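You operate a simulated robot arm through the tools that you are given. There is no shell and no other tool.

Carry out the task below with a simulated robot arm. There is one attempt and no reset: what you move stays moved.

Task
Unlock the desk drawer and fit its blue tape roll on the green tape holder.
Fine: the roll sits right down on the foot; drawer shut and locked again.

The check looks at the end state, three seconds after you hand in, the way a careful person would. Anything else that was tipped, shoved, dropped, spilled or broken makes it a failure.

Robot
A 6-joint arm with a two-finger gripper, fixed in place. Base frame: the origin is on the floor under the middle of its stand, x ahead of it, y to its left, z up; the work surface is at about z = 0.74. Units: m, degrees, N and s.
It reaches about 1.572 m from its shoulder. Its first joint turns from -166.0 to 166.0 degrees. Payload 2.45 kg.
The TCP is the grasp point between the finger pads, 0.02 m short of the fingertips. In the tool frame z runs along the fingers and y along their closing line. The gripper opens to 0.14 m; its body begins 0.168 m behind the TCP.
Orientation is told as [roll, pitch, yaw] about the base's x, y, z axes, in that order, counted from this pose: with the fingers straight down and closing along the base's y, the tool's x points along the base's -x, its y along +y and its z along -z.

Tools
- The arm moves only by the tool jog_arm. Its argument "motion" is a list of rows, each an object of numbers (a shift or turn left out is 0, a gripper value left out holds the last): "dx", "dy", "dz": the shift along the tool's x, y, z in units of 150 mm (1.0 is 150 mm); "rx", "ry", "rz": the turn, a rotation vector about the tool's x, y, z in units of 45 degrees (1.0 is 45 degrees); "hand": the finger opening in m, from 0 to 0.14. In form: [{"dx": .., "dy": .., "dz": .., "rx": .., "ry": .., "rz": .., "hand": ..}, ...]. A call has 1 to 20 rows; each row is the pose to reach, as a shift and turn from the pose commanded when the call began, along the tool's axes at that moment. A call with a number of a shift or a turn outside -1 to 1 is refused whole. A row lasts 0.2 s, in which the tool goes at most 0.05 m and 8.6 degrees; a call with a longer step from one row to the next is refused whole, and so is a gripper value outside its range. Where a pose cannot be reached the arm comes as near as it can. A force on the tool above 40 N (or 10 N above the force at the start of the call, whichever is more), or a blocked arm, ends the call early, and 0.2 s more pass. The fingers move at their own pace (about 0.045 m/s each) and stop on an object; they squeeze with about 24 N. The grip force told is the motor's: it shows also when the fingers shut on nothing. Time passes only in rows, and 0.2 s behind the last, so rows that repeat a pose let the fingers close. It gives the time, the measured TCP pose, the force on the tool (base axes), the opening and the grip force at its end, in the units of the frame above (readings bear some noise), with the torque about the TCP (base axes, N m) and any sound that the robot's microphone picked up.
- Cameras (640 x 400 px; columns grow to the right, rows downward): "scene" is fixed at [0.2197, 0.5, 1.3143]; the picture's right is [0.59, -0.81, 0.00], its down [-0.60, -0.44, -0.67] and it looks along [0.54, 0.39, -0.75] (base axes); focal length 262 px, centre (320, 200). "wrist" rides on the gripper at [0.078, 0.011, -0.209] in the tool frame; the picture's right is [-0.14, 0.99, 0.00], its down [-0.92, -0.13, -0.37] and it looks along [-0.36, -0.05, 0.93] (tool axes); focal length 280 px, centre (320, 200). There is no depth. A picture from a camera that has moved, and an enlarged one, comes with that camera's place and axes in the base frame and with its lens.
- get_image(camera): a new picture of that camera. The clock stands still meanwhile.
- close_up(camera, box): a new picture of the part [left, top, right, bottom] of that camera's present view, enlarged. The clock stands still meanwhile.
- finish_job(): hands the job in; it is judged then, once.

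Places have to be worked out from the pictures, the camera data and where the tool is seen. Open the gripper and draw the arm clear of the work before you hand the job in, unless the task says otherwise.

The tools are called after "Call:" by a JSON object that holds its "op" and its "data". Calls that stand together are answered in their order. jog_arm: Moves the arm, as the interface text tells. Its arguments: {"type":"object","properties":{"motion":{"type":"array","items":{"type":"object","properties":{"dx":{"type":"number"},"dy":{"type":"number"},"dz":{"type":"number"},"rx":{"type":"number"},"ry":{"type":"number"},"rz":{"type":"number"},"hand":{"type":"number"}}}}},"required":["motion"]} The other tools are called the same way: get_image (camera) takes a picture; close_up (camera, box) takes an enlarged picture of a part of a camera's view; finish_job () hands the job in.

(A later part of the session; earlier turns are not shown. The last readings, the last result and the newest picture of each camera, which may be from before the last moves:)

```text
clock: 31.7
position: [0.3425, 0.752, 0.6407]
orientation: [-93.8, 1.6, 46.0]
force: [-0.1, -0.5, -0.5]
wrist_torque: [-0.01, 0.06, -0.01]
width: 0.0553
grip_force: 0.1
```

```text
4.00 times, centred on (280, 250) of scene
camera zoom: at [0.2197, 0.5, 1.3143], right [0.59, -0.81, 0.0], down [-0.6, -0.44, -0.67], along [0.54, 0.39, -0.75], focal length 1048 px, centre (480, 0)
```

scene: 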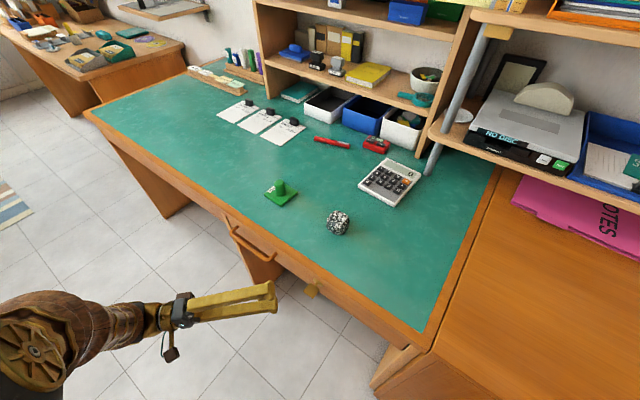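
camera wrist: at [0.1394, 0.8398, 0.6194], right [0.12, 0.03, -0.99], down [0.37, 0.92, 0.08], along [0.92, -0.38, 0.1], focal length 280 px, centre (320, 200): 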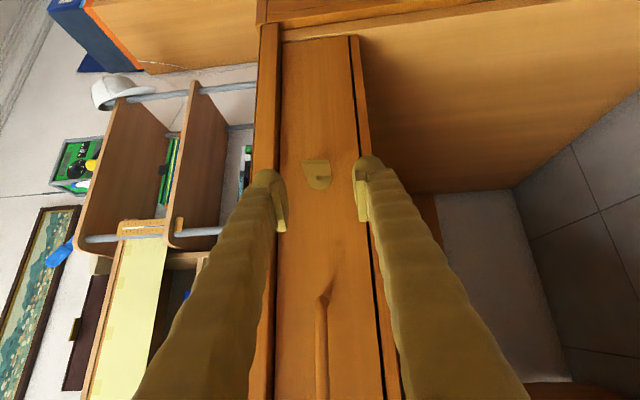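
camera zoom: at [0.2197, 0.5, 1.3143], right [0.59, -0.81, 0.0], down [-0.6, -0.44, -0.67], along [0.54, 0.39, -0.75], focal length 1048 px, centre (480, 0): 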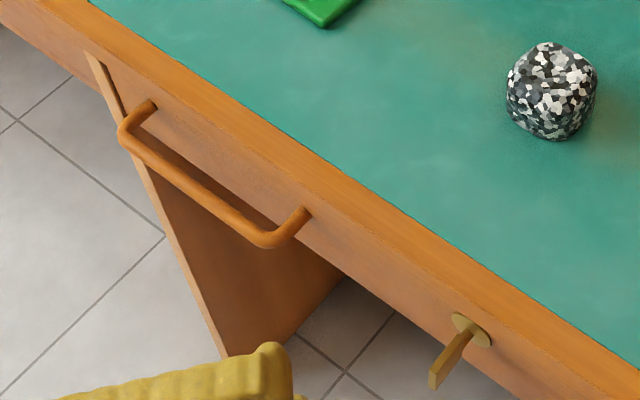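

The key is now vertical (unlocked). Next I'll slide left in the same orientation, levelled, to a stand-off in front of the handle.

Call:
{"op": "jog_arm", "data": {"motion": [{"dx": -0.19, "dy": -0.031, "dz": -0.184, "rx": -0.012, "rz": 0.012, "hand": 0.055}, {"dx": -0.38, "dy": -0.062, "dz": -0.367, "rx": -0.024, "rz": 0.024, "hand": 0.055}, {"dx": -0.574, "dy": -0.093, "dz": -0.551, "rx": -0.036, "rz": 0.036, "hand": 0.055}, {"dx": -0.766, "dy": -0.124, "dz": -0.734, "rx": -0.048, "rz": 0.048, "hand": 0.055}, {"dx": -0.957, "dy": -0.155, "dz": -0.918, "rx": -0.0587, "rz": 0.0606, "hand": 0.055}]}}

Call:
{"op": "get_image", "data": {"camera": "wrist"}}

Call:
{"op": "get_image", "data": {"camera": "scene"}}

```text
clock: 32.9
position: [0.3618, 0.9171, 0.6491]
orientation: [-89.1, -1.3, 48.3]
force: [-0.3, 0.3, -0.9]
wrist_torque: [0.02, 0.01, -0.04]
width: 0.0551
grip_force: 0.0
out of reach, approached as far as the arm can: row 3, 4, 5
```

```text
taken
camera wrist: at [0.1536, 0.9981, 0.639], right [0.09, 0.13, -0.99], down [0.34, 0.93, 0.15], along [0.94, -0.35, 0.04], focal length 280 px, centre (320, 200)
```

wrist: 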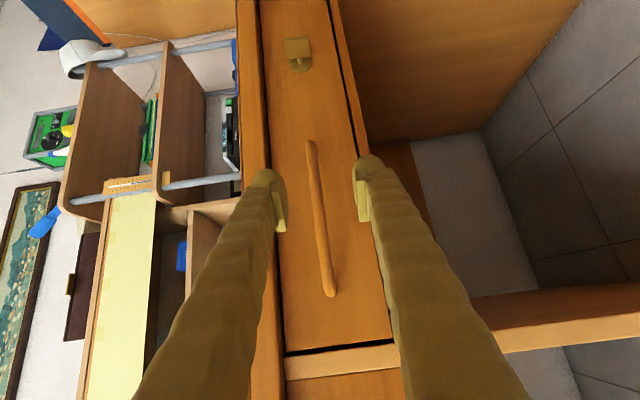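

```text
taken
```

scene: 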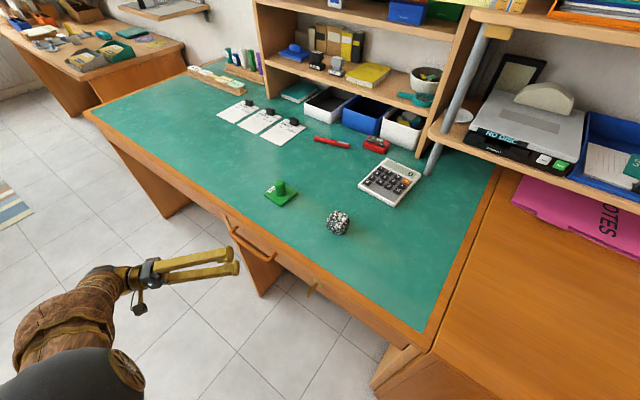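

Handle bar estimate: x≈0.424, z≈0.655, y from about 0.835 to 0.975. The reach limit here comes from the tool heading, so I'll yaw the tool about 38° to point almost straight at the drawer front, at y≈0.89.

Call:
{"op": "jog_arm", "data": {"motion": [{"dx": 0.04, "dy": -0.009, "dz": 0.007, "ry": -0.165, "hand": 0.055}, {"dx": 0.08, "dy": -0.018, "dz": 0.014, "ry": -0.33, "hand": 0.055}, {"dx": 0.12, "dy": -0.027, "dz": 0.021, "ry": -0.495, "hand": 0.055}, {"dx": 0.16, "dy": -0.036, "dz": 0.028, "ry": -0.66, "hand": 0.055}, {"dx": 0.21, "dy": -0.045, "dz": 0.035, "ry": -0.83, "hand": 0.055}]}}

Call:
{"op": "get_image", "data": {"camera": "wrist"}}

```text
clock: 34.1
position: [0.3432, 0.8898, 0.654]
orientation: [-90.0, -1.4, 85.7]
force: [-0.4, 0.0, -0.4]
wrist_torque: [-0.04, -0.03, -0.01]
width: 0.055
grip_force: 0.1
```

```text
taken
camera wrist: at [0.1291, 0.8267, 0.6412], right [0.01, 0.16, -0.99], down [-0.3, 0.94, 0.15], along [0.95, 0.29, 0.06], focal length 280 px, centre (320, 200)
```

wrist: 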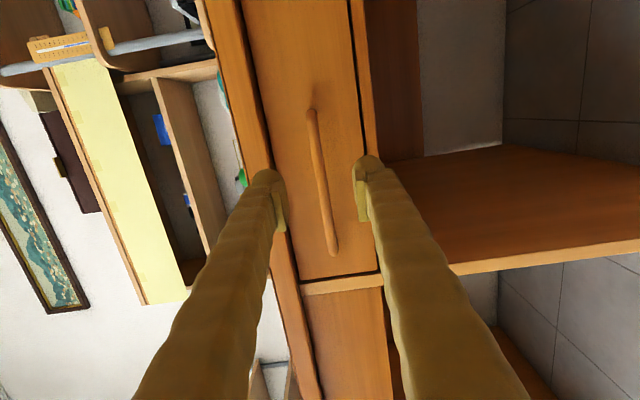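

The pose is reachable, and the bar is level with the TCP at z≈0.653. I'll narrow to 40 mm and go in 81 mm so the jaws straddle the bar.

Call:
{"op": "jog_arm", "data": {"motion": [{"dz": 0.05, "hand": 0.04}, {"dz": 0.2, "hand": 0.04}, {"dz": 0.35, "hand": 0.04}, {"dz": 0.46, "hand": 0.04}, {"dz": 0.535, "hand": 0.04}]}}

Call:
{"op": "close_up", "data": {"camera": "wrist", "box": [240, 110, 400, 210]}}

```text
clock: 35.3
position: [0.4235, 0.8827, 0.653]
orientation: [-90.0, -1.4, 85.6]
force: [-1.3, 0.1, -0.6]
wrist_torque: [-0.03, 0.0, 0.02]
width: 0.0403
grip_force: 0.1
```

```text
4.00 times, centred on (320, 160) of wrist
camera zoom: at [0.2094, 0.8206, 0.6411], right [0.01, 0.16, -0.99], down [-0.3, 0.94, 0.15], along [0.95, 0.29, 0.06], focal length 1122 px, centre (320, 360)
```

zoom: 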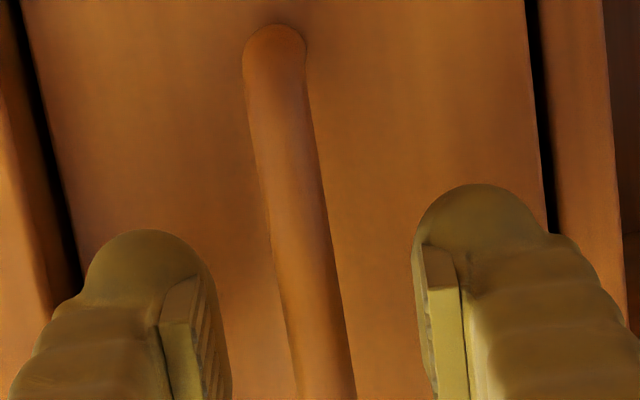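

The bar lies centred between the jaws. Closing on it.

Call:
{"op": "jog_arm", "data": {"motion": [{"hand": 0.0}, {"hand": 0.0}, {"hand": 0.0}, {"hand": 0.0}]}}

```text
clock: 36.3
position: [0.4226, 0.8828, 0.6541]
orientation: [-90.0, -1.4, 85.7]
force: [2.2, -0.1, 5.7]
wrist_torque: [-1.15, -0.06, -0.02]
width: 0.0081
grip_force: 35.9
```

Gripped at 8 mm. I'll pull gently 30 mm straight toward -x and watch the force.

Call:
{"op": "jog_arm", "data": {"motion": [{"dz": -0.05, "dx": 0.004, "hand": 0.0}, {"dz": -0.1, "dx": 0.0075, "hand": 0.0}, {"dz": -0.15, "dx": 0.011, "hand": 0.0}, {"dz": -0.2, "dx": 0.015, "hand": 0.0}]}}

Call:
{"op": "close_up", "data": {"camera": "scene", "box": [200, 180, 360, 280]}}

```text
clock: 37.3
position: [0.3918, 0.8833, 0.6543]
orientation: [-90.0, -1.5, 85.8]
force: [-0.8, 15.7, 4.5]
wrist_torque: [-1.22, -0.01, 0.12]
width: 0.0077
grip_force: 35.3
```

```text
4.00 times, centred on (280, 230) of scene
camera zoom: at [0.2197, 0.5, 1.3143], right [0.59, -0.81, 0.0], down [-0.6, -0.44, -0.67], along [0.54, 0.39, -0.75], focal length 1048 px, centre (480, 80)
```

zoom: 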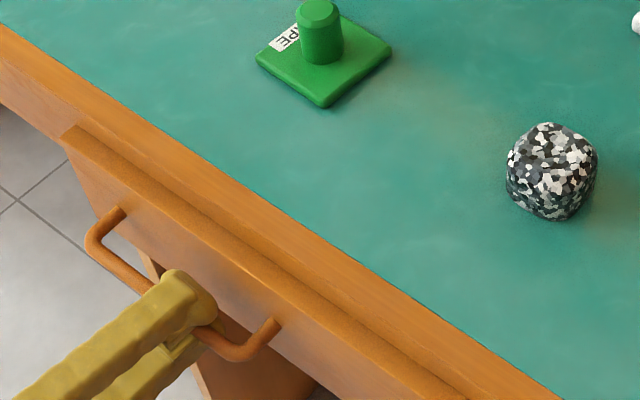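

The drawer slides out with almost no resistance. I'll keep pulling another 120 mm.

Call:
{"op": "jog_arm", "data": {"motion": [{"dz": -0.15, "dx": 0.011, "hand": 0.0}, {"dz": -0.32, "dx": 0.024, "hand": 0.0}, {"dz": -0.5, "dx": 0.0375, "hand": 0.0}, {"dz": -0.66, "dx": 0.05, "hand": 0.0}, {"dz": -0.8, "dx": 0.06, "hand": 0.0}]}}

Call:
{"op": "get_image", "data": {"camera": "scene"}}

Call:
{"op": "get_image", "data": {"camera": "wrist"}}

```text
clock: 38.5
position: [0.2724, 0.8828, 0.654]
orientation: [-90.0, -1.4, 85.6]
force: [-1.7, -8.8, 11.0]
wrist_torque: [-1.14, -0.03, 0.36]
width: 0.0078
grip_force: 35.8
```

```text
taken
```

scene: 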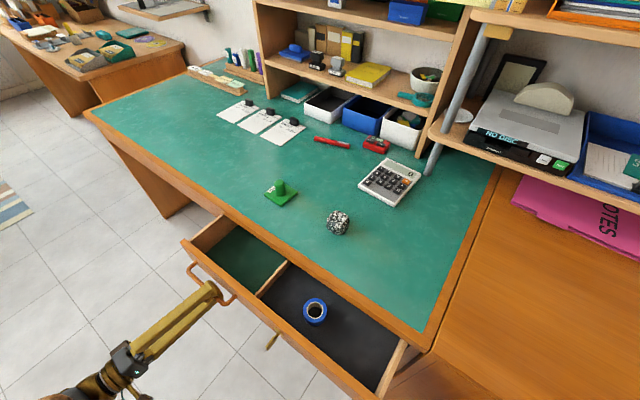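

```text
taken
camera wrist: at [0.0584, 0.8207, 0.6413], right [0.01, 0.16, -0.99], down [-0.3, 0.94, 0.15], along [0.95, 0.29, 0.06], focal length 280 px, centre (320, 200)
```

wrist: 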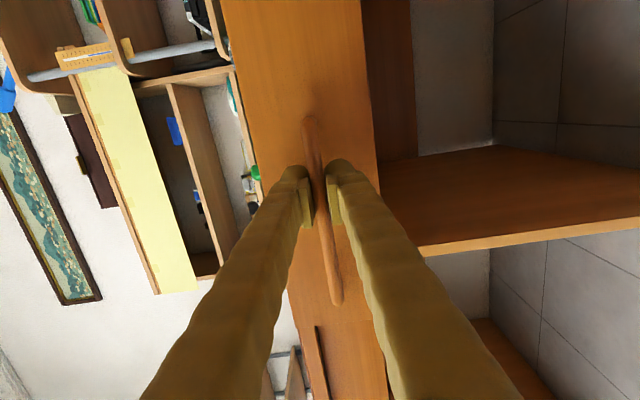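

The drawer is 150 mm open and the blue roll lies flat in the right compartment. I'll zoom in on it.

Call:
{"op": "close_up", "data": {"camera": "scene", "box": [240, 250, 400, 350]}}

Call:
{"op": "close_up", "data": {"camera": "scene", "box": [290, 290, 338, 320]}}

```text
4.00 times, centred on (320, 300) of scene
camera zoom: at [0.2197, 0.5, 1.3143], right [0.59, -0.81, 0.0], down [-0.6, -0.44, -0.67], along [0.54, 0.39, -0.75], focal length 1048 px, centre (320, -200)
```

zoom: 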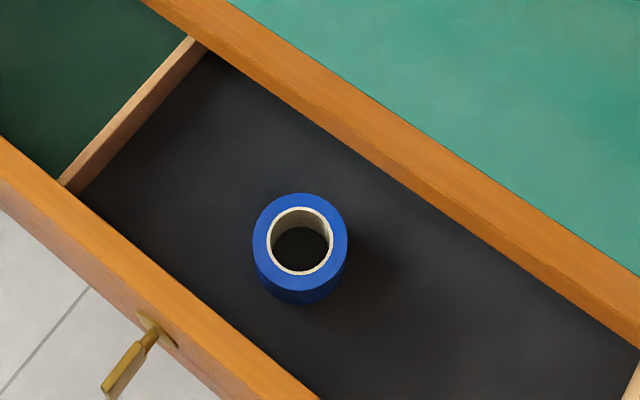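

```text
13.33 times, centred on (314, 305) of scene
camera zoom: at [0.2197, 0.5, 1.3143], right [0.59, -0.81, 0.0], down [-0.6, -0.44, -0.67], along [0.54, 0.39, -0.75], focal length 3493 px, centre (400, -1200)
```

zoom: 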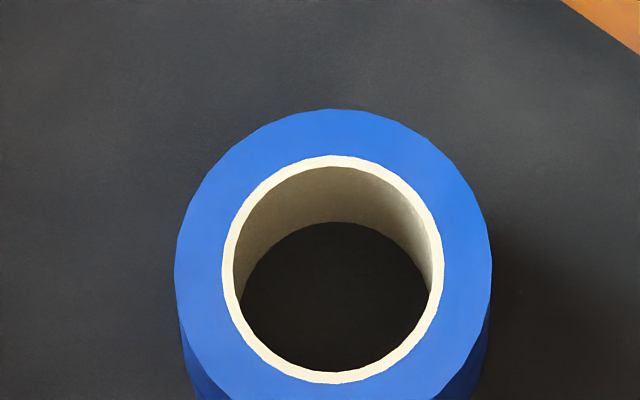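

The roll is Ø≈59 mm, about 28 mm tall, with a hole of about 38 mm, at roughly (0.399, 0.646). I'll pull the drawer another 50 mm so the roll clears the desk edge for a top-down grasp.

Call:
{"op": "jog_arm", "data": {"motion": [{"dz": -0.1, "dx": 0.0075, "hand": 0.0}, {"dz": -0.2, "dx": 0.015, "hand": 0.0}, {"dz": -0.28, "dx": 0.021, "hand": 0.0}, {"dz": -0.333, "dx": 0.025, "hand": 0.0}]}}

```text
clock: 39.2
position: [0.243, 0.8837, 0.6534]
orientation: [-90.3, -1.5, 85.4]
force: [-1.1, -4.4, 7.8]
wrist_torque: [-1.2, -0.02, 0.44]
width: 0.0078
grip_force: 35.7
stopped in row 3: the force on the tool passed its limit at 42 N (the readings are from after the stop); the commanded pose is now the measured one
```

The drawer reached its end stop, about 180 mm open. I'll release the handle and back away toward -x.

Call:
{"op": "jog_arm", "data": {"motion": [{"hand": 0.04}, {"hand": 0.045}, {"hand": 0.045}, {"dz": -0.15, "hand": 0.045}, {"dz": -0.3, "hand": 0.045}, {"dz": -0.42, "hand": 0.045}]}}

Call:
{"op": "get_image", "data": {"camera": "scene"}}

```text
clock: 40.6
position: [0.1785, 0.8891, 0.6537]
orientation: [-90.1, -1.4, 85.5]
force: [1.1, 0.3, -0.2]
wrist_torque: [-0.03, -0.03, 0.01]
width: 0.0449
grip_force: 0.1
```

```text
taken
```

scene: 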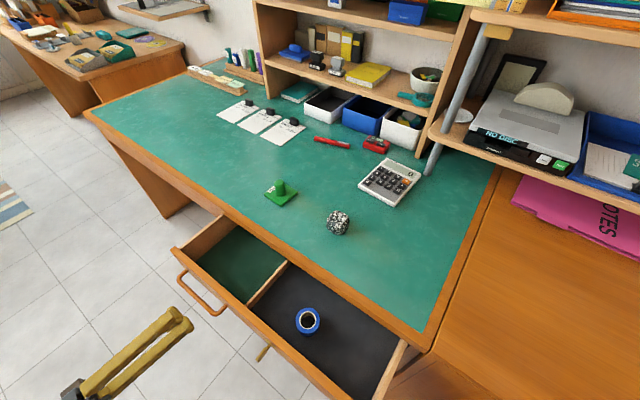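

I'll rise first, then rotate the tool to fingers-down in three parts.

Call:
{"op": "jog_arm", "data": {"motion": [{"dy": -0.25, "hand": 0.09}, {"dy": -0.5, "hand": 0.09}, {"dy": -0.75, "hand": 0.09}, {"dy": -1.0, "hand": 0.09}]}}

Call:
{"op": "jog_arm", "data": {"motion": [{"dy": -0.15, "rx": -0.105, "ry": 0.099, "rz": 0.097}, {"dy": -0.3, "rx": -0.209, "ry": 0.198, "rz": 0.194}, {"dy": -0.45, "rx": -0.314, "ry": 0.297, "rz": 0.29}, {"dy": -0.6, "rx": -0.418, "ry": 0.396, "rz": 0.387}, {"dy": -0.7, "rx": -0.523, "ry": 0.495, "rz": 0.484}]}}

```text
clock: 41.6
position: [0.1805, 0.8852, 0.8033]
orientation: [-90.1, -1.3, 85.6]
force: [0.3, -0.1, 0.6]
wrist_torque: [0.01, -0.08, 0.02]
width: 0.0903
grip_force: 0.0
```

```text
clock: 42.8
position: [0.1779, 0.881, 0.9063]
orientation: [-61.4, -17.2, 58.5]
force: [-1.0, 0.1, -0.9]
wrist_torque: [-0.04, -0.07, 0.01]
width: 0.09
grip_force: 0.1
```

Good so far. Continuing the rotation to fingers-down.

Call:
{"op": "jog_arm", "data": {"motion": [{"rx": -0.105, "ry": 0.099, "rz": 0.097}, {"rx": -0.209, "ry": 0.198, "rz": 0.194}, {"rx": -0.314, "ry": 0.297, "rz": 0.29}, {"rx": -0.418, "ry": 0.396, "rz": 0.387}, {"rx": -0.523, "ry": 0.495, "rz": 0.484}]}}

Call:
{"op": "jog_arm", "data": {"motion": [{"rx": -0.105, "ry": 0.099, "rz": 0.097}, {"rx": -0.209, "ry": 0.198, "rz": 0.194}, {"rx": -0.314, "ry": 0.297, "rz": 0.29}, {"rx": -0.418, "ry": 0.396, "rz": 0.387}, {"rx": -0.523, "ry": 0.495, "rz": 0.484}]}}

```text
clock: 44.0
position: [0.1779, 0.8814, 0.9068]
orientation: [-27.6, -16.6, 26.0]
force: [0.8, -0.2, -0.9]
wrist_torque: [-0.06, -0.04, 0.04]
width: 0.0898
grip_force: 0.0
```

```text
clock: 45.2
position: [0.178, 0.8815, 0.9082]
orientation: [0.4, 0.1, -0.3]
force: [-0.2, -1.0, 0.3]
wrist_torque: [0.04, 0.02, 0.03]
width: 0.0901
grip_force: 0.1
```

Fingers point straight down now. Moving over toward the roll at safe height.

Call:
{"op": "jog_arm", "data": {"motion": [{"dx": -0.167, "dy": -0.217}, {"dx": -0.333, "dy": -0.433}, {"dx": -0.5, "dy": -0.65}, {"dx": -0.667, "dy": -0.867}]}}

Call:
{"op": "jog_arm", "data": {"motion": [{"dx": -0.15, "dy": -0.175}, {"dx": -0.3, "dy": -0.35}, {"dx": -0.45, "dy": -0.525}, {"dx": -0.61, "dy": -0.7}]}}

Call:
{"op": "get_image", "data": {"camera": "wrist"}}

Call:
{"op": "get_image", "data": {"camera": "scene"}}

```text
clock: 46.2
position: [0.2755, 0.7516, 0.9084]
orientation: [0.3, 0.0, -0.2]
force: [0.2, -0.2, -0.6]
wrist_torque: [0.0, -0.02, -0.02]
width: 0.0899
grip_force: 0.1
```

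```text
clock: 47.2
position: [0.3665, 0.6461, 0.9057]
orientation: [0.4, 0.1, -0.4]
force: [0.4, 0.7, -0.7]
wrist_torque: [0.0, 0.03, -0.03]
width: 0.0901
grip_force: 0.0
```

```text
taken
camera wrist: at [0.2892, 0.656, 1.1156], right [0.14, 0.99, 0.01], down [0.92, -0.13, 0.37], along [0.36, -0.05, -0.93], focal length 280 px, centre (320, 200)
```

wrist: 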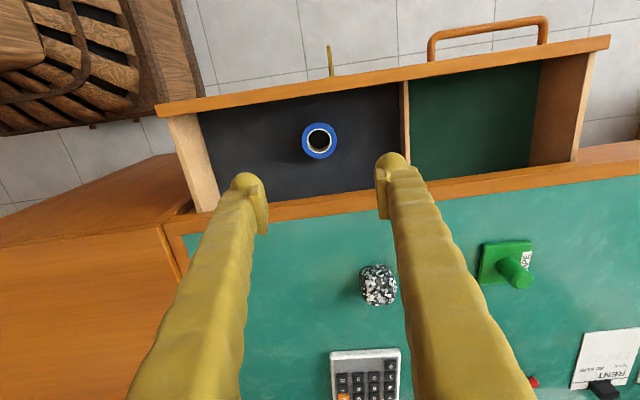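

```text
taken
```

scene: 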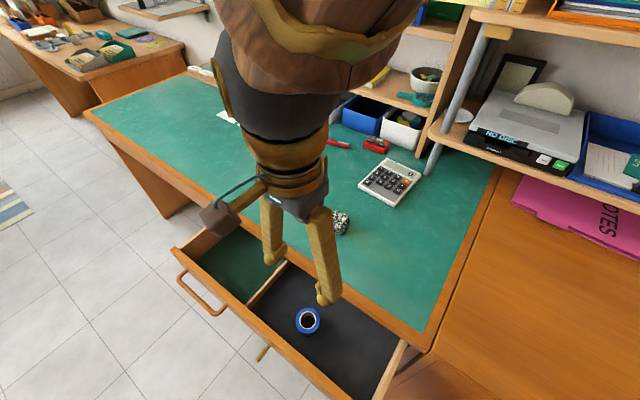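

I'll zoom on the roll in both cameras to fix its centre and height.

Call:
{"op": "close_up", "data": {"camera": "wrist", "box": [280, 110, 360, 160]}}

Call:
{"op": "close_up", "data": {"camera": "scene", "box": [284, 305, 332, 335]}}

```text
8.00 times, centred on (320, 135) of wrist
camera zoom: at [0.2892, 0.656, 1.1156], right [0.14, 0.99, 0.01], down [0.92, -0.13, 0.37], along [0.36, -0.05, -0.93], focal length 2243 px, centre (320, 720)
```

zoom: 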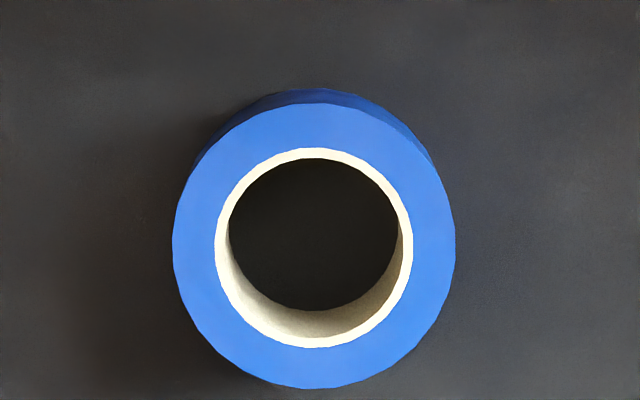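

```text
13.33 times, centred on (308, 320) of scene
camera zoom: at [0.2197, 0.5, 1.3143], right [0.59, -0.81, 0.0], down [-0.6, -0.44, -0.67], along [0.54, 0.39, -0.75], focal length 3493 px, centre (480, -1400)
```

zoom: 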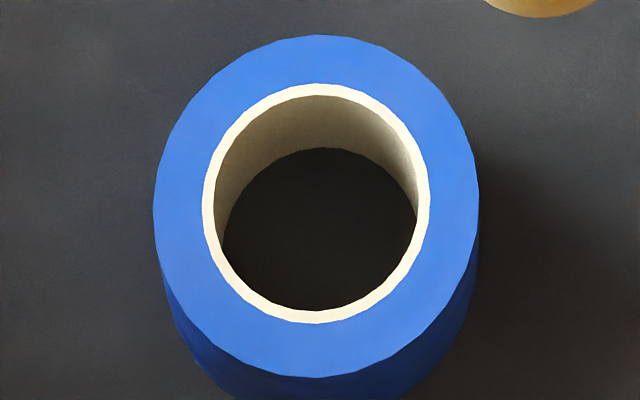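

Triangulated roll centre: about (0.369, 0.646), top z≈0.63, height ≈30 mm. There is ample room for the fingers along y. I'll descend the first 150 mm with the jaws 90 mm open.

Call:
{"op": "jog_arm", "data": {"motion": [{"dx": -0.01, "dz": 0.25, "rx": 0.004, "rz": -0.004, "hand": 0.09}, {"dx": -0.02, "dz": 0.5, "rx": 0.008, "rz": -0.007, "hand": 0.09}, {"dx": -0.02, "dz": 0.75, "rx": 0.008, "rz": -0.007, "hand": 0.09}, {"dx": -0.02, "dz": 1.0, "rx": 0.008, "rz": -0.007, "hand": 0.09}]}}

Call:
{"op": "get_image", "data": {"camera": "wrist"}}

```text
clock: 48.2
position: [0.3731, 0.6502, 0.7562]
orientation: [0.0, 0.1, 0.0]
force: [-0.5, 0.1, -0.3]
wrist_torque: [-0.02, 0.0, -0.02]
width: 0.0901
grip_force: 0.0
```

```text
taken
camera wrist: at [0.2958, 0.66, 0.966], right [0.14, 0.99, 0.0], down [0.92, -0.13, 0.37], along [0.36, -0.05, -0.93], focal length 280 px, centre (320, 200)
```

wrist: 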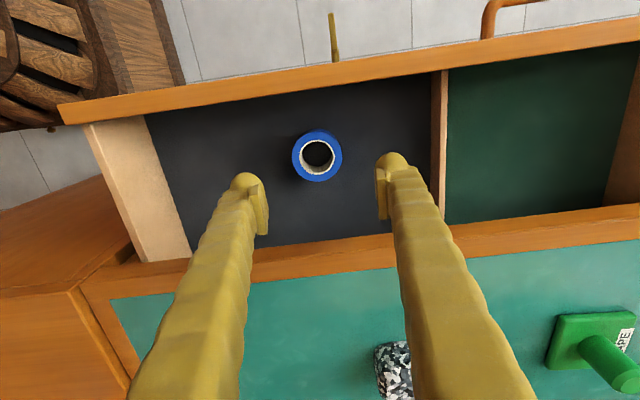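

Orientation is clean. A zoom from here refines the roll position and its z.

Call:
{"op": "close_up", "data": {"camera": "wrist", "box": [277, 130, 357, 180]}}

```text
8.00 times, centred on (317, 155) of wrist
camera zoom: at [0.2958, 0.66, 0.966], right [0.14, 0.99, 0.0], down [0.92, -0.13, 0.37], along [0.36, -0.05, -0.93], focal length 2243 px, centre (344, 560)
```

zoom: 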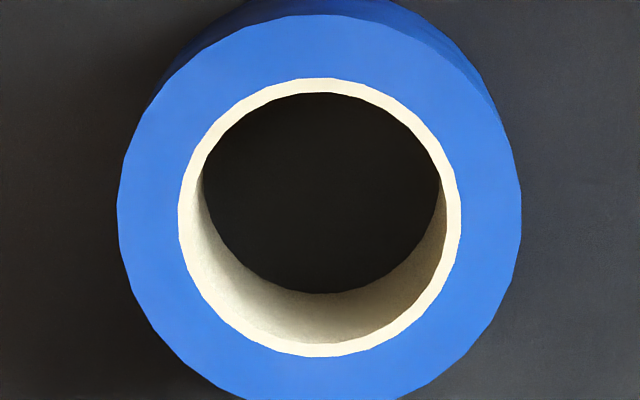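

Roll centre (0.3685, 0.646), top z≈0.635. I'll correct x and y by about 4 mm and descend to just above the roll.

Call:
{"op": "jog_arm", "data": {"motion": [{"dx": 0.016, "dy": -0.014, "dz": 0.15, "hand": 0.09}, {"dx": 0.031, "dy": -0.028, "dz": 0.3, "hand": 0.09}, {"dx": 0.031, "dy": -0.028, "dz": 0.45, "hand": 0.09}, {"dx": 0.031, "dy": -0.028, "dz": 0.55, "hand": 0.09}, {"dx": 0.031, "dy": -0.028, "dz": 0.55, "hand": 0.09}]}}

Call:
{"op": "get_image", "data": {"camera": "wrist"}}

Call:
{"op": "get_image", "data": {"camera": "scene"}}

```text
clock: 49.4
position: [0.368, 0.6437, 0.676]
orientation: [0.0, -0.1, 0.0]
force: [0.0, -0.1, 0.4]
wrist_torque: [-0.02, -0.01, -0.01]
width: 0.09
grip_force: 0.0
```

```text
taken
camera wrist: at [0.2911, 0.6534, 0.8852], right [0.14, 0.99, 0.0], down [0.92, -0.13, 0.37], along [0.36, -0.05, -0.93], focal length 280 px, centre (320, 200)
```

wrist: 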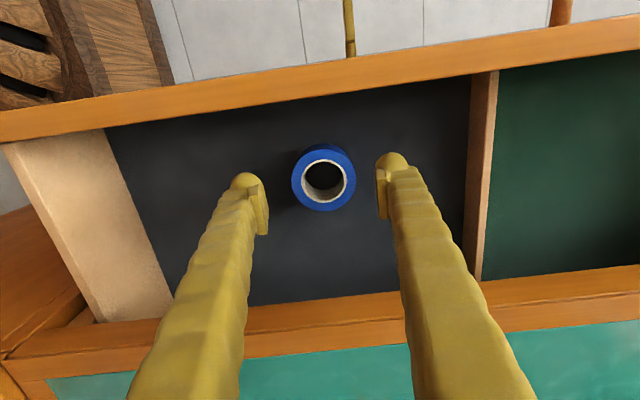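

```text
taken
```

scene: 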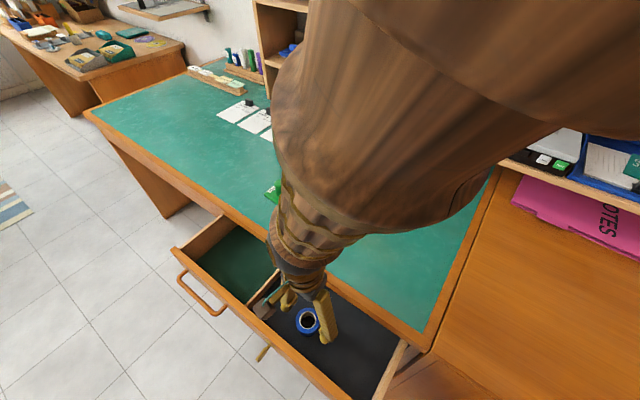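

The roll stays at (0.3685, 0.646). I'll shift 2.5 mm in y and descend to TCP z≈0.63, about one finger-tip clearance above the drawer floor.

Call:
{"op": "jog_arm", "data": {"motion": [{"dy": 0.017, "dz": 0.08, "hand": 0.09}, {"dy": 0.017, "dz": 0.16, "hand": 0.09}, {"dy": 0.017, "dz": 0.24, "hand": 0.09}, {"dy": 0.017, "dz": 0.3, "hand": 0.09}, {"dy": 0.017, "dz": 0.3, "hand": 0.09}]}}

Call:
{"op": "get_image", "data": {"camera": "wrist"}}

Call:
{"op": "close_up", "data": {"camera": "scene", "box": [244, 270, 372, 350]}}

```text
clock: 50.6
position: [0.3671, 0.6476, 0.6297]
orientation: [0.0, 0.0, 0.0]
force: [-0.1, 0.2, -0.2]
wrist_torque: [0.02, 0.0, -0.04]
width: 0.0897
grip_force: 0.1
```

```text
taken
camera wrist: at [0.2899, 0.6564, 0.8395], right [0.14, 0.99, 0.0], down [0.92, -0.13, 0.37], along [0.36, -0.05, -0.93], focal length 280 px, centre (320, 200)
```

wrist: 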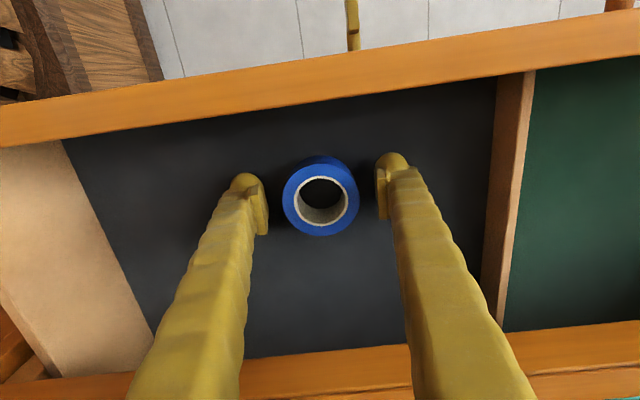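

```text
5.00 times, centred on (308, 310) of scene
camera zoom: at [0.2197, 0.5, 1.3143], right [0.59, -0.81, 0.0], down [-0.6, -0.44, -0.67], along [0.54, 0.39, -0.75], focal length 1310 px, centre (380, -350)
```

zoom: 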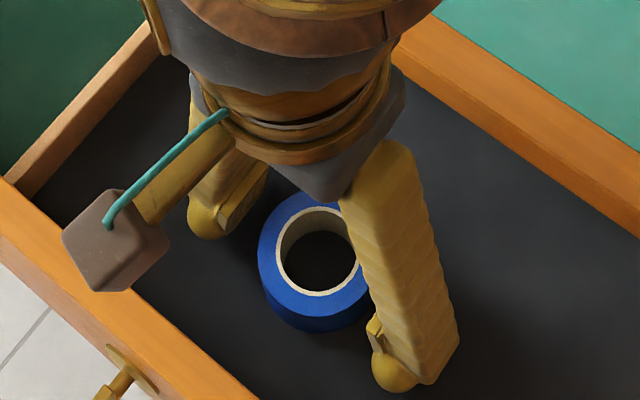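

The roll is centred between the fingers and the tips are just above the floor. Closing on it.

Call:
{"op": "jog_arm", "data": {"motion": [{"hand": 0.05}, {"hand": 0.05}, {"hand": 0.05}, {"hand": 0.05}, {"hand": 0.05}]}}

Call:
{"op": "get_image", "data": {"camera": "wrist"}}

```text
clock: 51.8
position: [0.3675, 0.6454, 0.6305]
orientation: [0.0, 0.0, 0.0]
force: [-0.7, -0.1, -0.8]
wrist_torque: [-0.02, 0.02, -0.02]
width: 0.0599
grip_force: 24.8
```

```text
taken
camera wrist: at [0.2899, 0.6564, 0.8396], right [0.14, 0.99, 0.0], down [0.92, -0.13, 0.37], along [0.36, -0.05, -0.93], focal length 280 px, centre (320, 200)
```

wrist: 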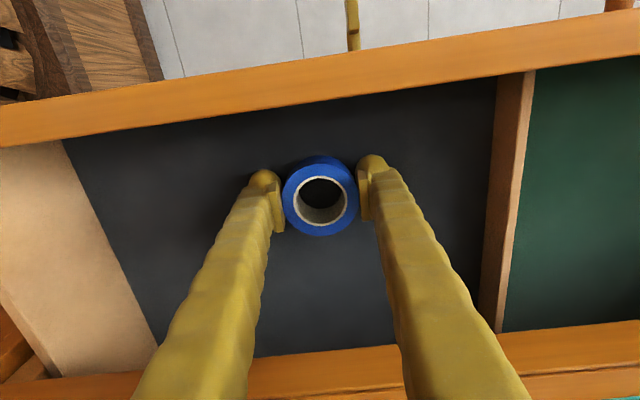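

Gripped at 59.9 mm with 24.8 N. Lifting straight up.

Call:
{"op": "jog_arm", "data": {"motion": [{"dz": -0.1, "hand": 0.05}, {"dz": -0.25, "hand": 0.05}, {"dz": -0.45, "hand": 0.05}, {"dz": -0.65, "hand": 0.05}, {"dz": -0.85, "hand": 0.05}, {"dz": -1.0, "hand": 0.05}]}}

Call:
{"op": "jog_arm", "data": {"motion": [{"dz": -0.2, "hand": 0.05}, {"dz": -0.4, "hand": 0.05}, {"dz": -0.6, "hand": 0.05}, {"dz": -0.75, "hand": 0.05}]}}

Call:
{"op": "get_image", "data": {"camera": "wrist"}}

Call:
{"op": "get_image", "data": {"camera": "scene"}}

```text
clock: 53.2
position: [0.3661, 0.6449, 0.7792]
orientation: [-0.1, 0.0, 0.0]
force: [0.2, 0.0, -1.2]
wrist_torque: [0.01, 0.0, 0.02]
width: 0.0597
grip_force: 23.9
```

```text
clock: 54.2
position: [0.3685, 0.6487, 0.8928]
orientation: [0.0, 0.0, -0.1]
force: [0.8, 0.7, -1.5]
wrist_torque: [-0.03, 0.02, -0.01]
width: 0.06
grip_force: 23.9
```

```text
taken
camera wrist: at [0.2909, 0.6575, 1.1023], right [0.14, 0.99, 0.0], down [0.92, -0.13, 0.37], along [0.36, -0.05, -0.93], focal length 280 px, centre (320, 200)
```

wrist: 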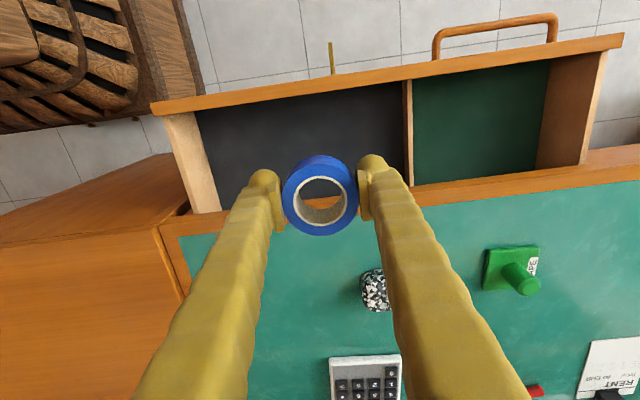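

```text
taken
```

scene: 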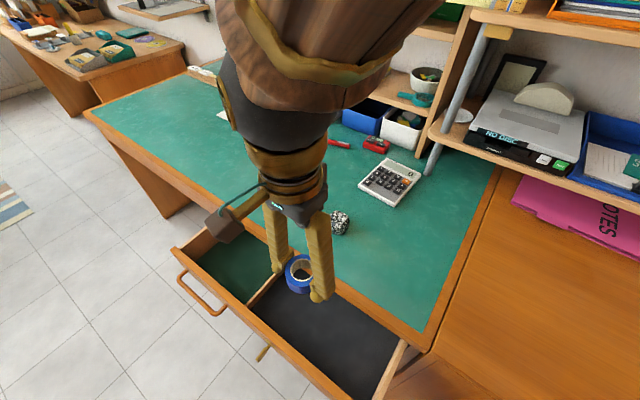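

The roll is held level. I'll carry it over toward the peg at safe height (first half, then a look).

Call:
{"op": "jog_arm", "data": {"motion": [{"dx": -0.175, "dy": 0.217, "hand": 0.05}, {"dx": -0.35, "dy": 0.433, "hand": 0.05}, {"dx": -0.525, "dy": 0.65, "hand": 0.05}, {"dx": -0.7, "dy": 0.867, "hand": 0.05}]}}

Call:
{"op": "get_image", "data": {"camera": "wrist"}}

Call:
{"op": "get_image", "data": {"camera": "scene"}}

```text
clock: 55.2
position: [0.468, 0.7764, 0.8939]
orientation: [0.0, 0.0, 0.0]
force: [-0.5, 0.8, -0.5]
wrist_torque: [-0.01, 0.03, 0.04]
width: 0.06
grip_force: 23.9
```

```text
taken
camera wrist: at [0.3905, 0.787, 1.1028], right [0.14, 0.99, 0.0], down [0.92, -0.13, 0.37], along [0.36, -0.05, -0.93], focal length 280 px, centre (320, 200)
```

wrist: 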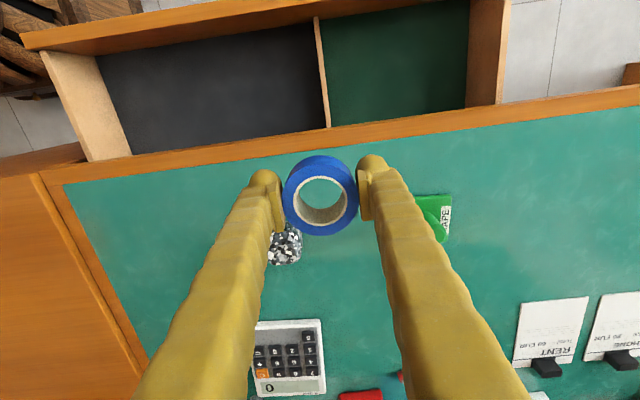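

```text
taken
```

scene: 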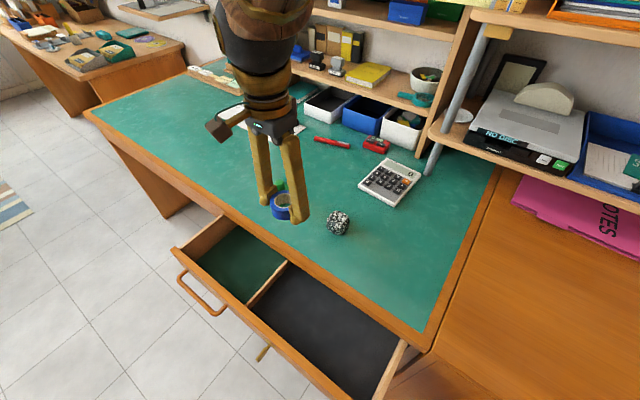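

I'll go past the peg (to x≈0.65) so the wrist camera gets a clear view of it above the fingertips in the picture.

Call:
{"op": "jog_arm", "data": {"motion": [{"dx": -0.2, "dy": 0.15, "hand": 0.05}, {"dx": -0.4, "dy": 0.3, "hand": 0.05}, {"dx": -0.6, "dy": 0.45, "hand": 0.05}, {"dx": -0.8, "dy": 0.6, "hand": 0.05}, {"dx": -1.0, "dy": 0.75, "hand": 0.05}]}}

Call:
{"op": "jog_arm", "data": {"motion": [{"dx": -0.13, "dy": 0.05, "dz": -0.05, "hand": 0.05}, {"dx": -0.26, "dy": 0.1, "dz": -0.1, "hand": 0.05}, {"dx": -0.26, "dy": 0.1, "dz": -0.1, "hand": 0.05}]}}

Call:
{"op": "get_image", "data": {"camera": "wrist"}}

Call:
{"op": "get_image", "data": {"camera": "scene"}}

```text
clock: 56.4
position: [0.6219, 0.8876, 0.8911]
orientation: [0.1, 0.0, 0.1]
force: [0.3, -0.2, 0.8]
wrist_torque: [0.01, 0.01, 0.0]
width: 0.0597
grip_force: 23.8
```

```text
clock: 57.2
position: [0.6615, 0.9033, 0.906]
orientation: [0.0, 0.1, 0.0]
force: [0.2, -0.8, -0.4]
wrist_torque: [-0.02, 0.01, 0.01]
width: 0.0597
grip_force: 23.7
```

```text
taken
camera wrist: at [0.5829, 0.914, 1.1157], right [0.14, 0.99, 0.0], down [0.92, -0.13, 0.37], along [0.36, -0.05, -0.93], focal length 280 px, centre (320, 200)
```

wrist: 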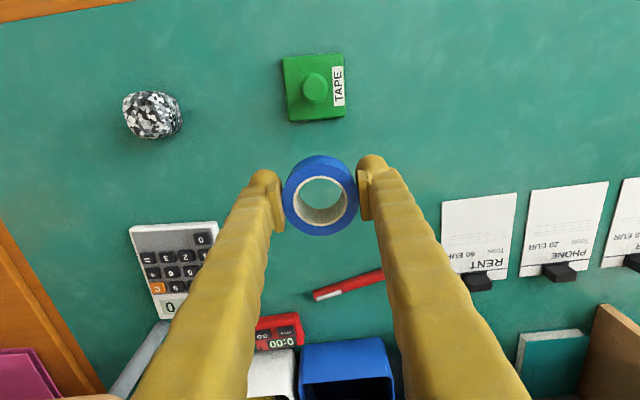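

```text
taken
```

scene: 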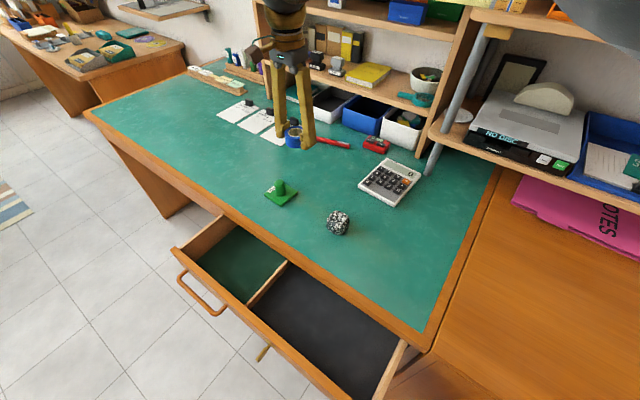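

Both cameras see the peg clearly. I'll zoom in for precise peg and roll positions.

Call:
{"op": "close_up", "data": {"camera": "wrist", "box": [274, 40, 354, 90]}}

Call:
{"op": "close_up", "data": {"camera": "wrist", "box": [274, 75, 354, 125]}}

Call:
{"op": "close_up", "data": {"camera": "scene", "box": [256, 176, 304, 206]}}

Call:
{"op": "close_up", "data": {"camera": "wrist", "box": [256, 155, 384, 235]}}

```text
8.00 times, centred on (314, 65) of wrist
camera zoom: at [0.5829, 0.914, 1.1157], right [0.14, 0.99, 0.0], down [0.92, -0.13, 0.37], along [0.36, -0.05, -0.93], focal length 2243 px, centre (368, 1280)
```

zoom: 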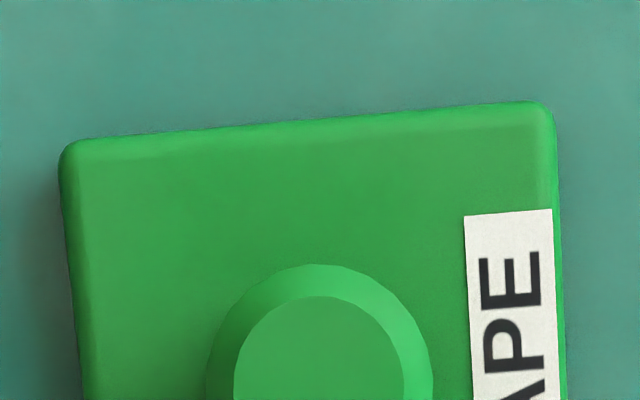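

```text
8.00 times, centred on (314, 100) of wrist
camera zoom: at [0.5829, 0.914, 1.1157], right [0.14, 0.99, 0.0], down [0.92, -0.13, 0.37], along [0.36, -0.05, -0.93], focal length 2243 px, centre (368, 1000)
```

zoom: 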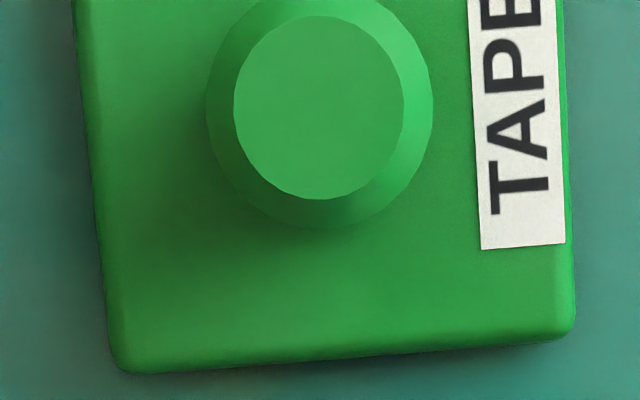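

```text
13.33 times, centred on (280, 191) of scene
camera zoom: at [0.2197, 0.5, 1.3143], right [0.59, -0.81, 0.0], down [-0.6, -0.44, -0.67], along [0.54, 0.39, -0.75], focal length 3493 px, centre (853, 320)
```

zoom: 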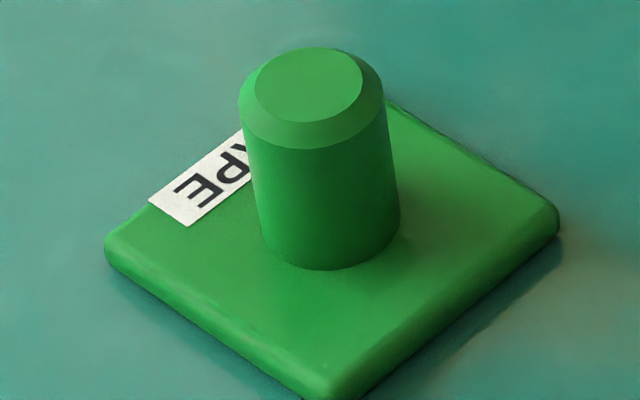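

```text
5.00 times, centred on (320, 195) of wrist
camera zoom: at [0.5829, 0.914, 1.1157], right [0.14, 0.99, 0.0], down [0.92, -0.13, 0.37], along [0.36, -0.05, -0.93], focal length 1402 px, centre (320, 225)
```

zoom: 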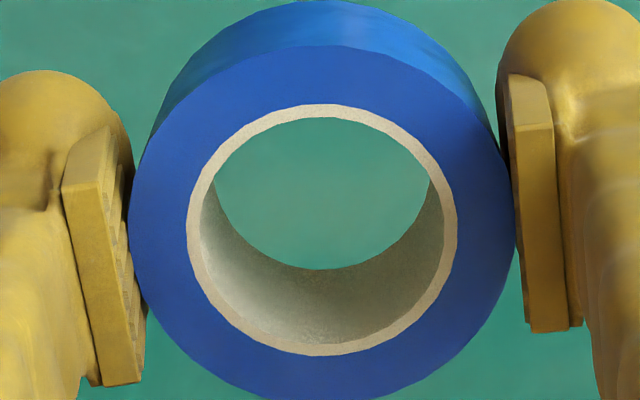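

Peg axis ≈ (0.581, 0.908), Ø31 mm with a chamfered top at z≈0.794. The roll hole is Ø≈38 mm, and the roll centre is at (0.6626, 0.903) in the same camera. I'll shift by (-81.5, +4.5) mm to put the roll over the peg.

Call:
{"op": "jog_arm", "data": {"motion": [{"dx": 0.18, "dy": 0.01, "hand": 0.05}, {"dx": 0.36, "dy": 0.02, "hand": 0.05}, {"dx": 0.543, "dy": 0.03, "hand": 0.05}, {"dx": 0.543, "dy": 0.03, "hand": 0.05}]}}

Call:
{"op": "close_up", "data": {"camera": "wrist", "box": [240, 145, 400, 245]}}

Call:
{"op": "close_up", "data": {"camera": "scene", "box": [232, 140, 328, 200]}}

```text
clock: 58.2
position: [0.5784, 0.9085, 0.906]
orientation: [0.0, 0.0, 0.1]
force: [-0.1, -0.4, -1.0]
wrist_torque: [-0.03, 0.0, 0.03]
width: 0.06
grip_force: 24.1
```

```text
4.00 times, centred on (320, 195) of wrist
camera zoom: at [0.5004, 0.9191, 1.1153], right [0.14, 0.99, 0.0], down [0.92, -0.13, 0.37], along [0.36, -0.05, -0.93], focal length 1122 px, centre (320, 220)
```

zoom: 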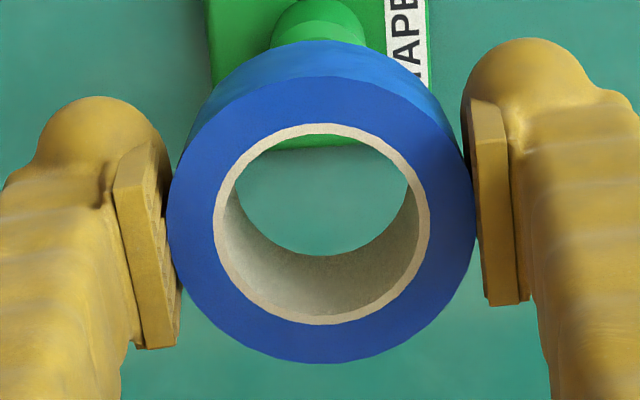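

```text
6.67 times, centred on (280, 170) of scene
camera zoom: at [0.2197, 0.5, 1.3143], right [0.59, -0.81, 0.0], down [-0.6, -0.44, -0.67], along [0.54, 0.39, -0.75], focal length 1746 px, centre (587, 400)
```

zoom: 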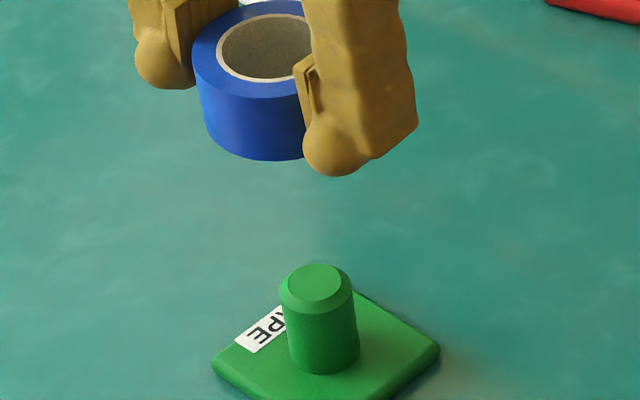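

The roll hangs over the peg. I'll check alignment more closely before descending.

Call:
{"op": "close_up", "data": {"camera": "wrist", "box": [280, 130, 360, 180]}}

Call:
{"op": "get_image", "data": {"camera": "wrist"}}

```text
8.00 times, centred on (320, 155) of wrist
camera zoom: at [0.5004, 0.9191, 1.1153], right [0.14, 0.99, 0.0], down [0.92, -0.13, 0.37], along [0.36, -0.05, -0.93], focal length 2243 px, centre (320, 560)
```

zoom: 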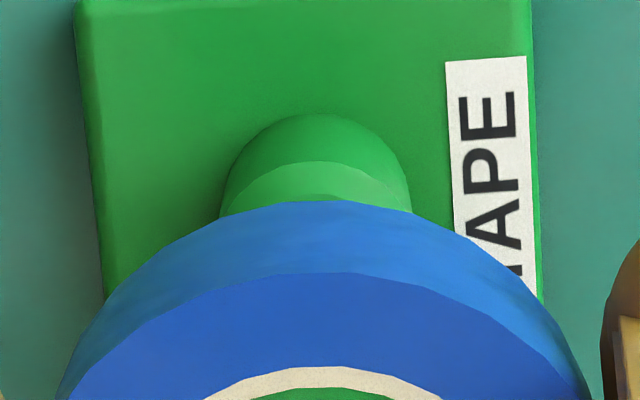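

```text
taken
camera wrist: at [0.5004, 0.9191, 1.1153], right [0.14, 0.99, 0.0], down [0.92, -0.13, 0.37], along [0.36, -0.05, -0.93], focal length 280 px, centre (320, 200)
```

wrist: 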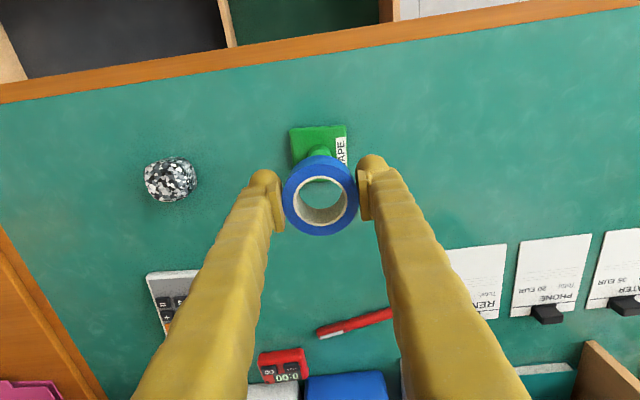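

Measured in the same view, the peg is 1.4 mm further in x and 0.9 mm less in y than the roll, well inside the 3 mm clearance. I'll apply that correction and descend to just above the peg top.

Call:
{"op": "jog_arm", "data": {"motion": [{"dx": -0.009, "dy": -0.006, "dz": 0.15, "hand": 0.05}, {"dx": -0.009, "dy": -0.006, "dz": 0.3, "hand": 0.05}, {"dx": -0.009, "dy": -0.006, "dz": 0.43, "hand": 0.05}, {"dx": -0.009, "dy": -0.006, "dz": 0.53, "hand": 0.05}, {"dx": -0.009, "dy": -0.006, "dz": 0.53, "hand": 0.05}]}}

Call:
{"op": "close_up", "data": {"camera": "wrist", "box": [240, 145, 400, 245]}}

Call:
{"op": "close_up", "data": {"camera": "scene", "box": [232, 150, 328, 210]}}

```text
clock: 59.4
position: [0.5805, 0.9071, 0.8259]
orientation: [0.1, 0.0, 0.0]
force: [-0.4, -0.6, -0.8]
wrist_torque: [0.01, -0.03, -0.01]
width: 0.0598
grip_force: 23.9
```

```text
4.00 times, centred on (320, 195) of wrist
camera zoom: at [0.503, 0.9174, 1.0343], right [0.14, 0.99, 0.0], down [0.92, -0.13, 0.37], along [0.36, -0.05, -0.93], focal length 1122 px, centre (320, 220)
```

zoom: 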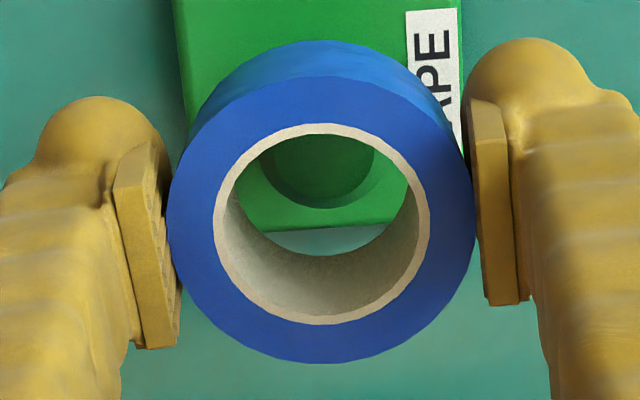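

```text
6.67 times, centred on (280, 180) of scene
camera zoom: at [0.2197, 0.5, 1.3143], right [0.59, -0.81, 0.0], down [-0.6, -0.44, -0.67], along [0.54, 0.39, -0.75], focal length 1746 px, centre (587, 333)
```

zoom: 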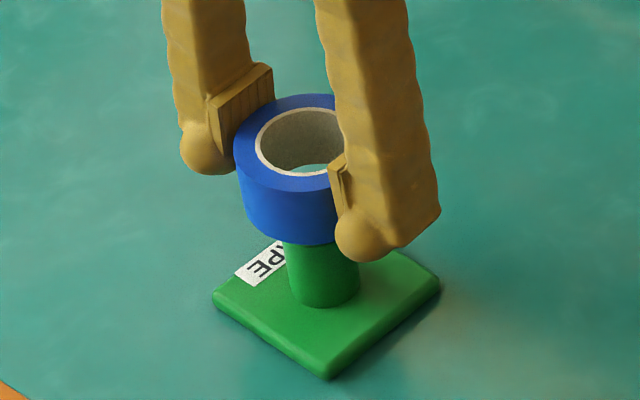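

The peg shows inside the hole, within about 1 mm of concentric. I'll correct 1 mm in x and lower the roll onto the peg, stopping short of the foot.

Call:
{"op": "jog_arm", "data": {"motion": [{"dx": 0.006, "dz": 0.06, "hand": 0.05}, {"dx": 0.006, "dz": 0.12, "hand": 0.05}, {"dx": 0.006, "dz": 0.18, "hand": 0.05}, {"dx": 0.006, "dz": 0.24, "hand": 0.05}, {"dx": 0.006, "dz": 0.27, "hand": 0.05}]}}

Call:
{"op": "close_up", "data": {"camera": "wrist", "box": [240, 145, 400, 245]}}

Call:
{"op": "close_up", "data": {"camera": "scene", "box": [232, 160, 328, 220]}}

```text
clock: 60.6
position: [0.5808, 0.9057, 0.7861]
orientation: [0.0, -0.1, 0.0]
force: [0.0, 0.1, 0.0]
wrist_torque: [0.0, -0.02, 0.01]
width: 0.0599
grip_force: 24.1
```

```text
4.00 times, centred on (320, 195) of wrist
camera zoom: at [0.5026, 0.9158, 0.9949], right [0.14, 0.99, 0.0], down [0.92, -0.13, 0.37], along [0.36, -0.05, -0.93], focal length 1122 px, centre (320, 220)
```

zoom: 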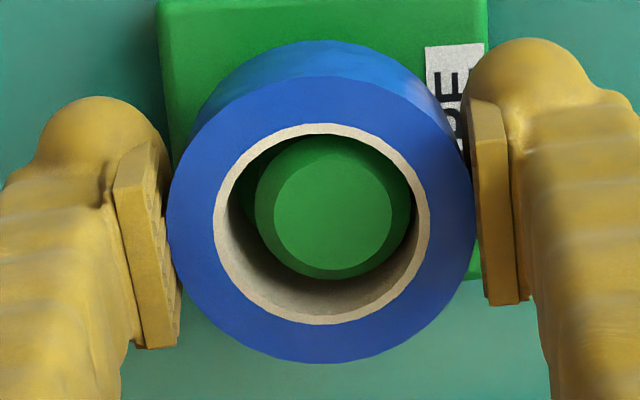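

```text
6.67 times, centred on (280, 190) of scene
camera zoom: at [0.2197, 0.5, 1.3143], right [0.59, -0.81, 0.0], down [-0.6, -0.44, -0.67], along [0.54, 0.39, -0.75], focal length 1746 px, centre (587, 267)
```

zoom: 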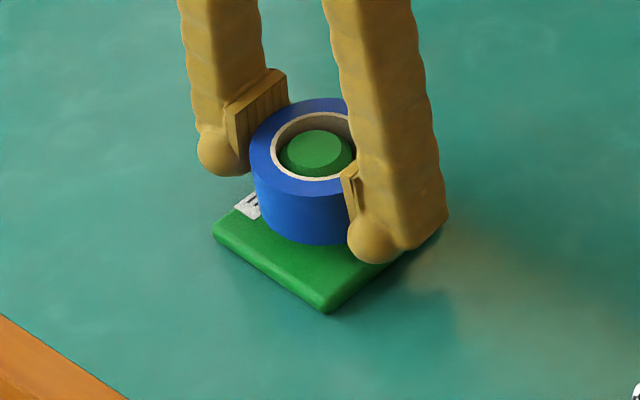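

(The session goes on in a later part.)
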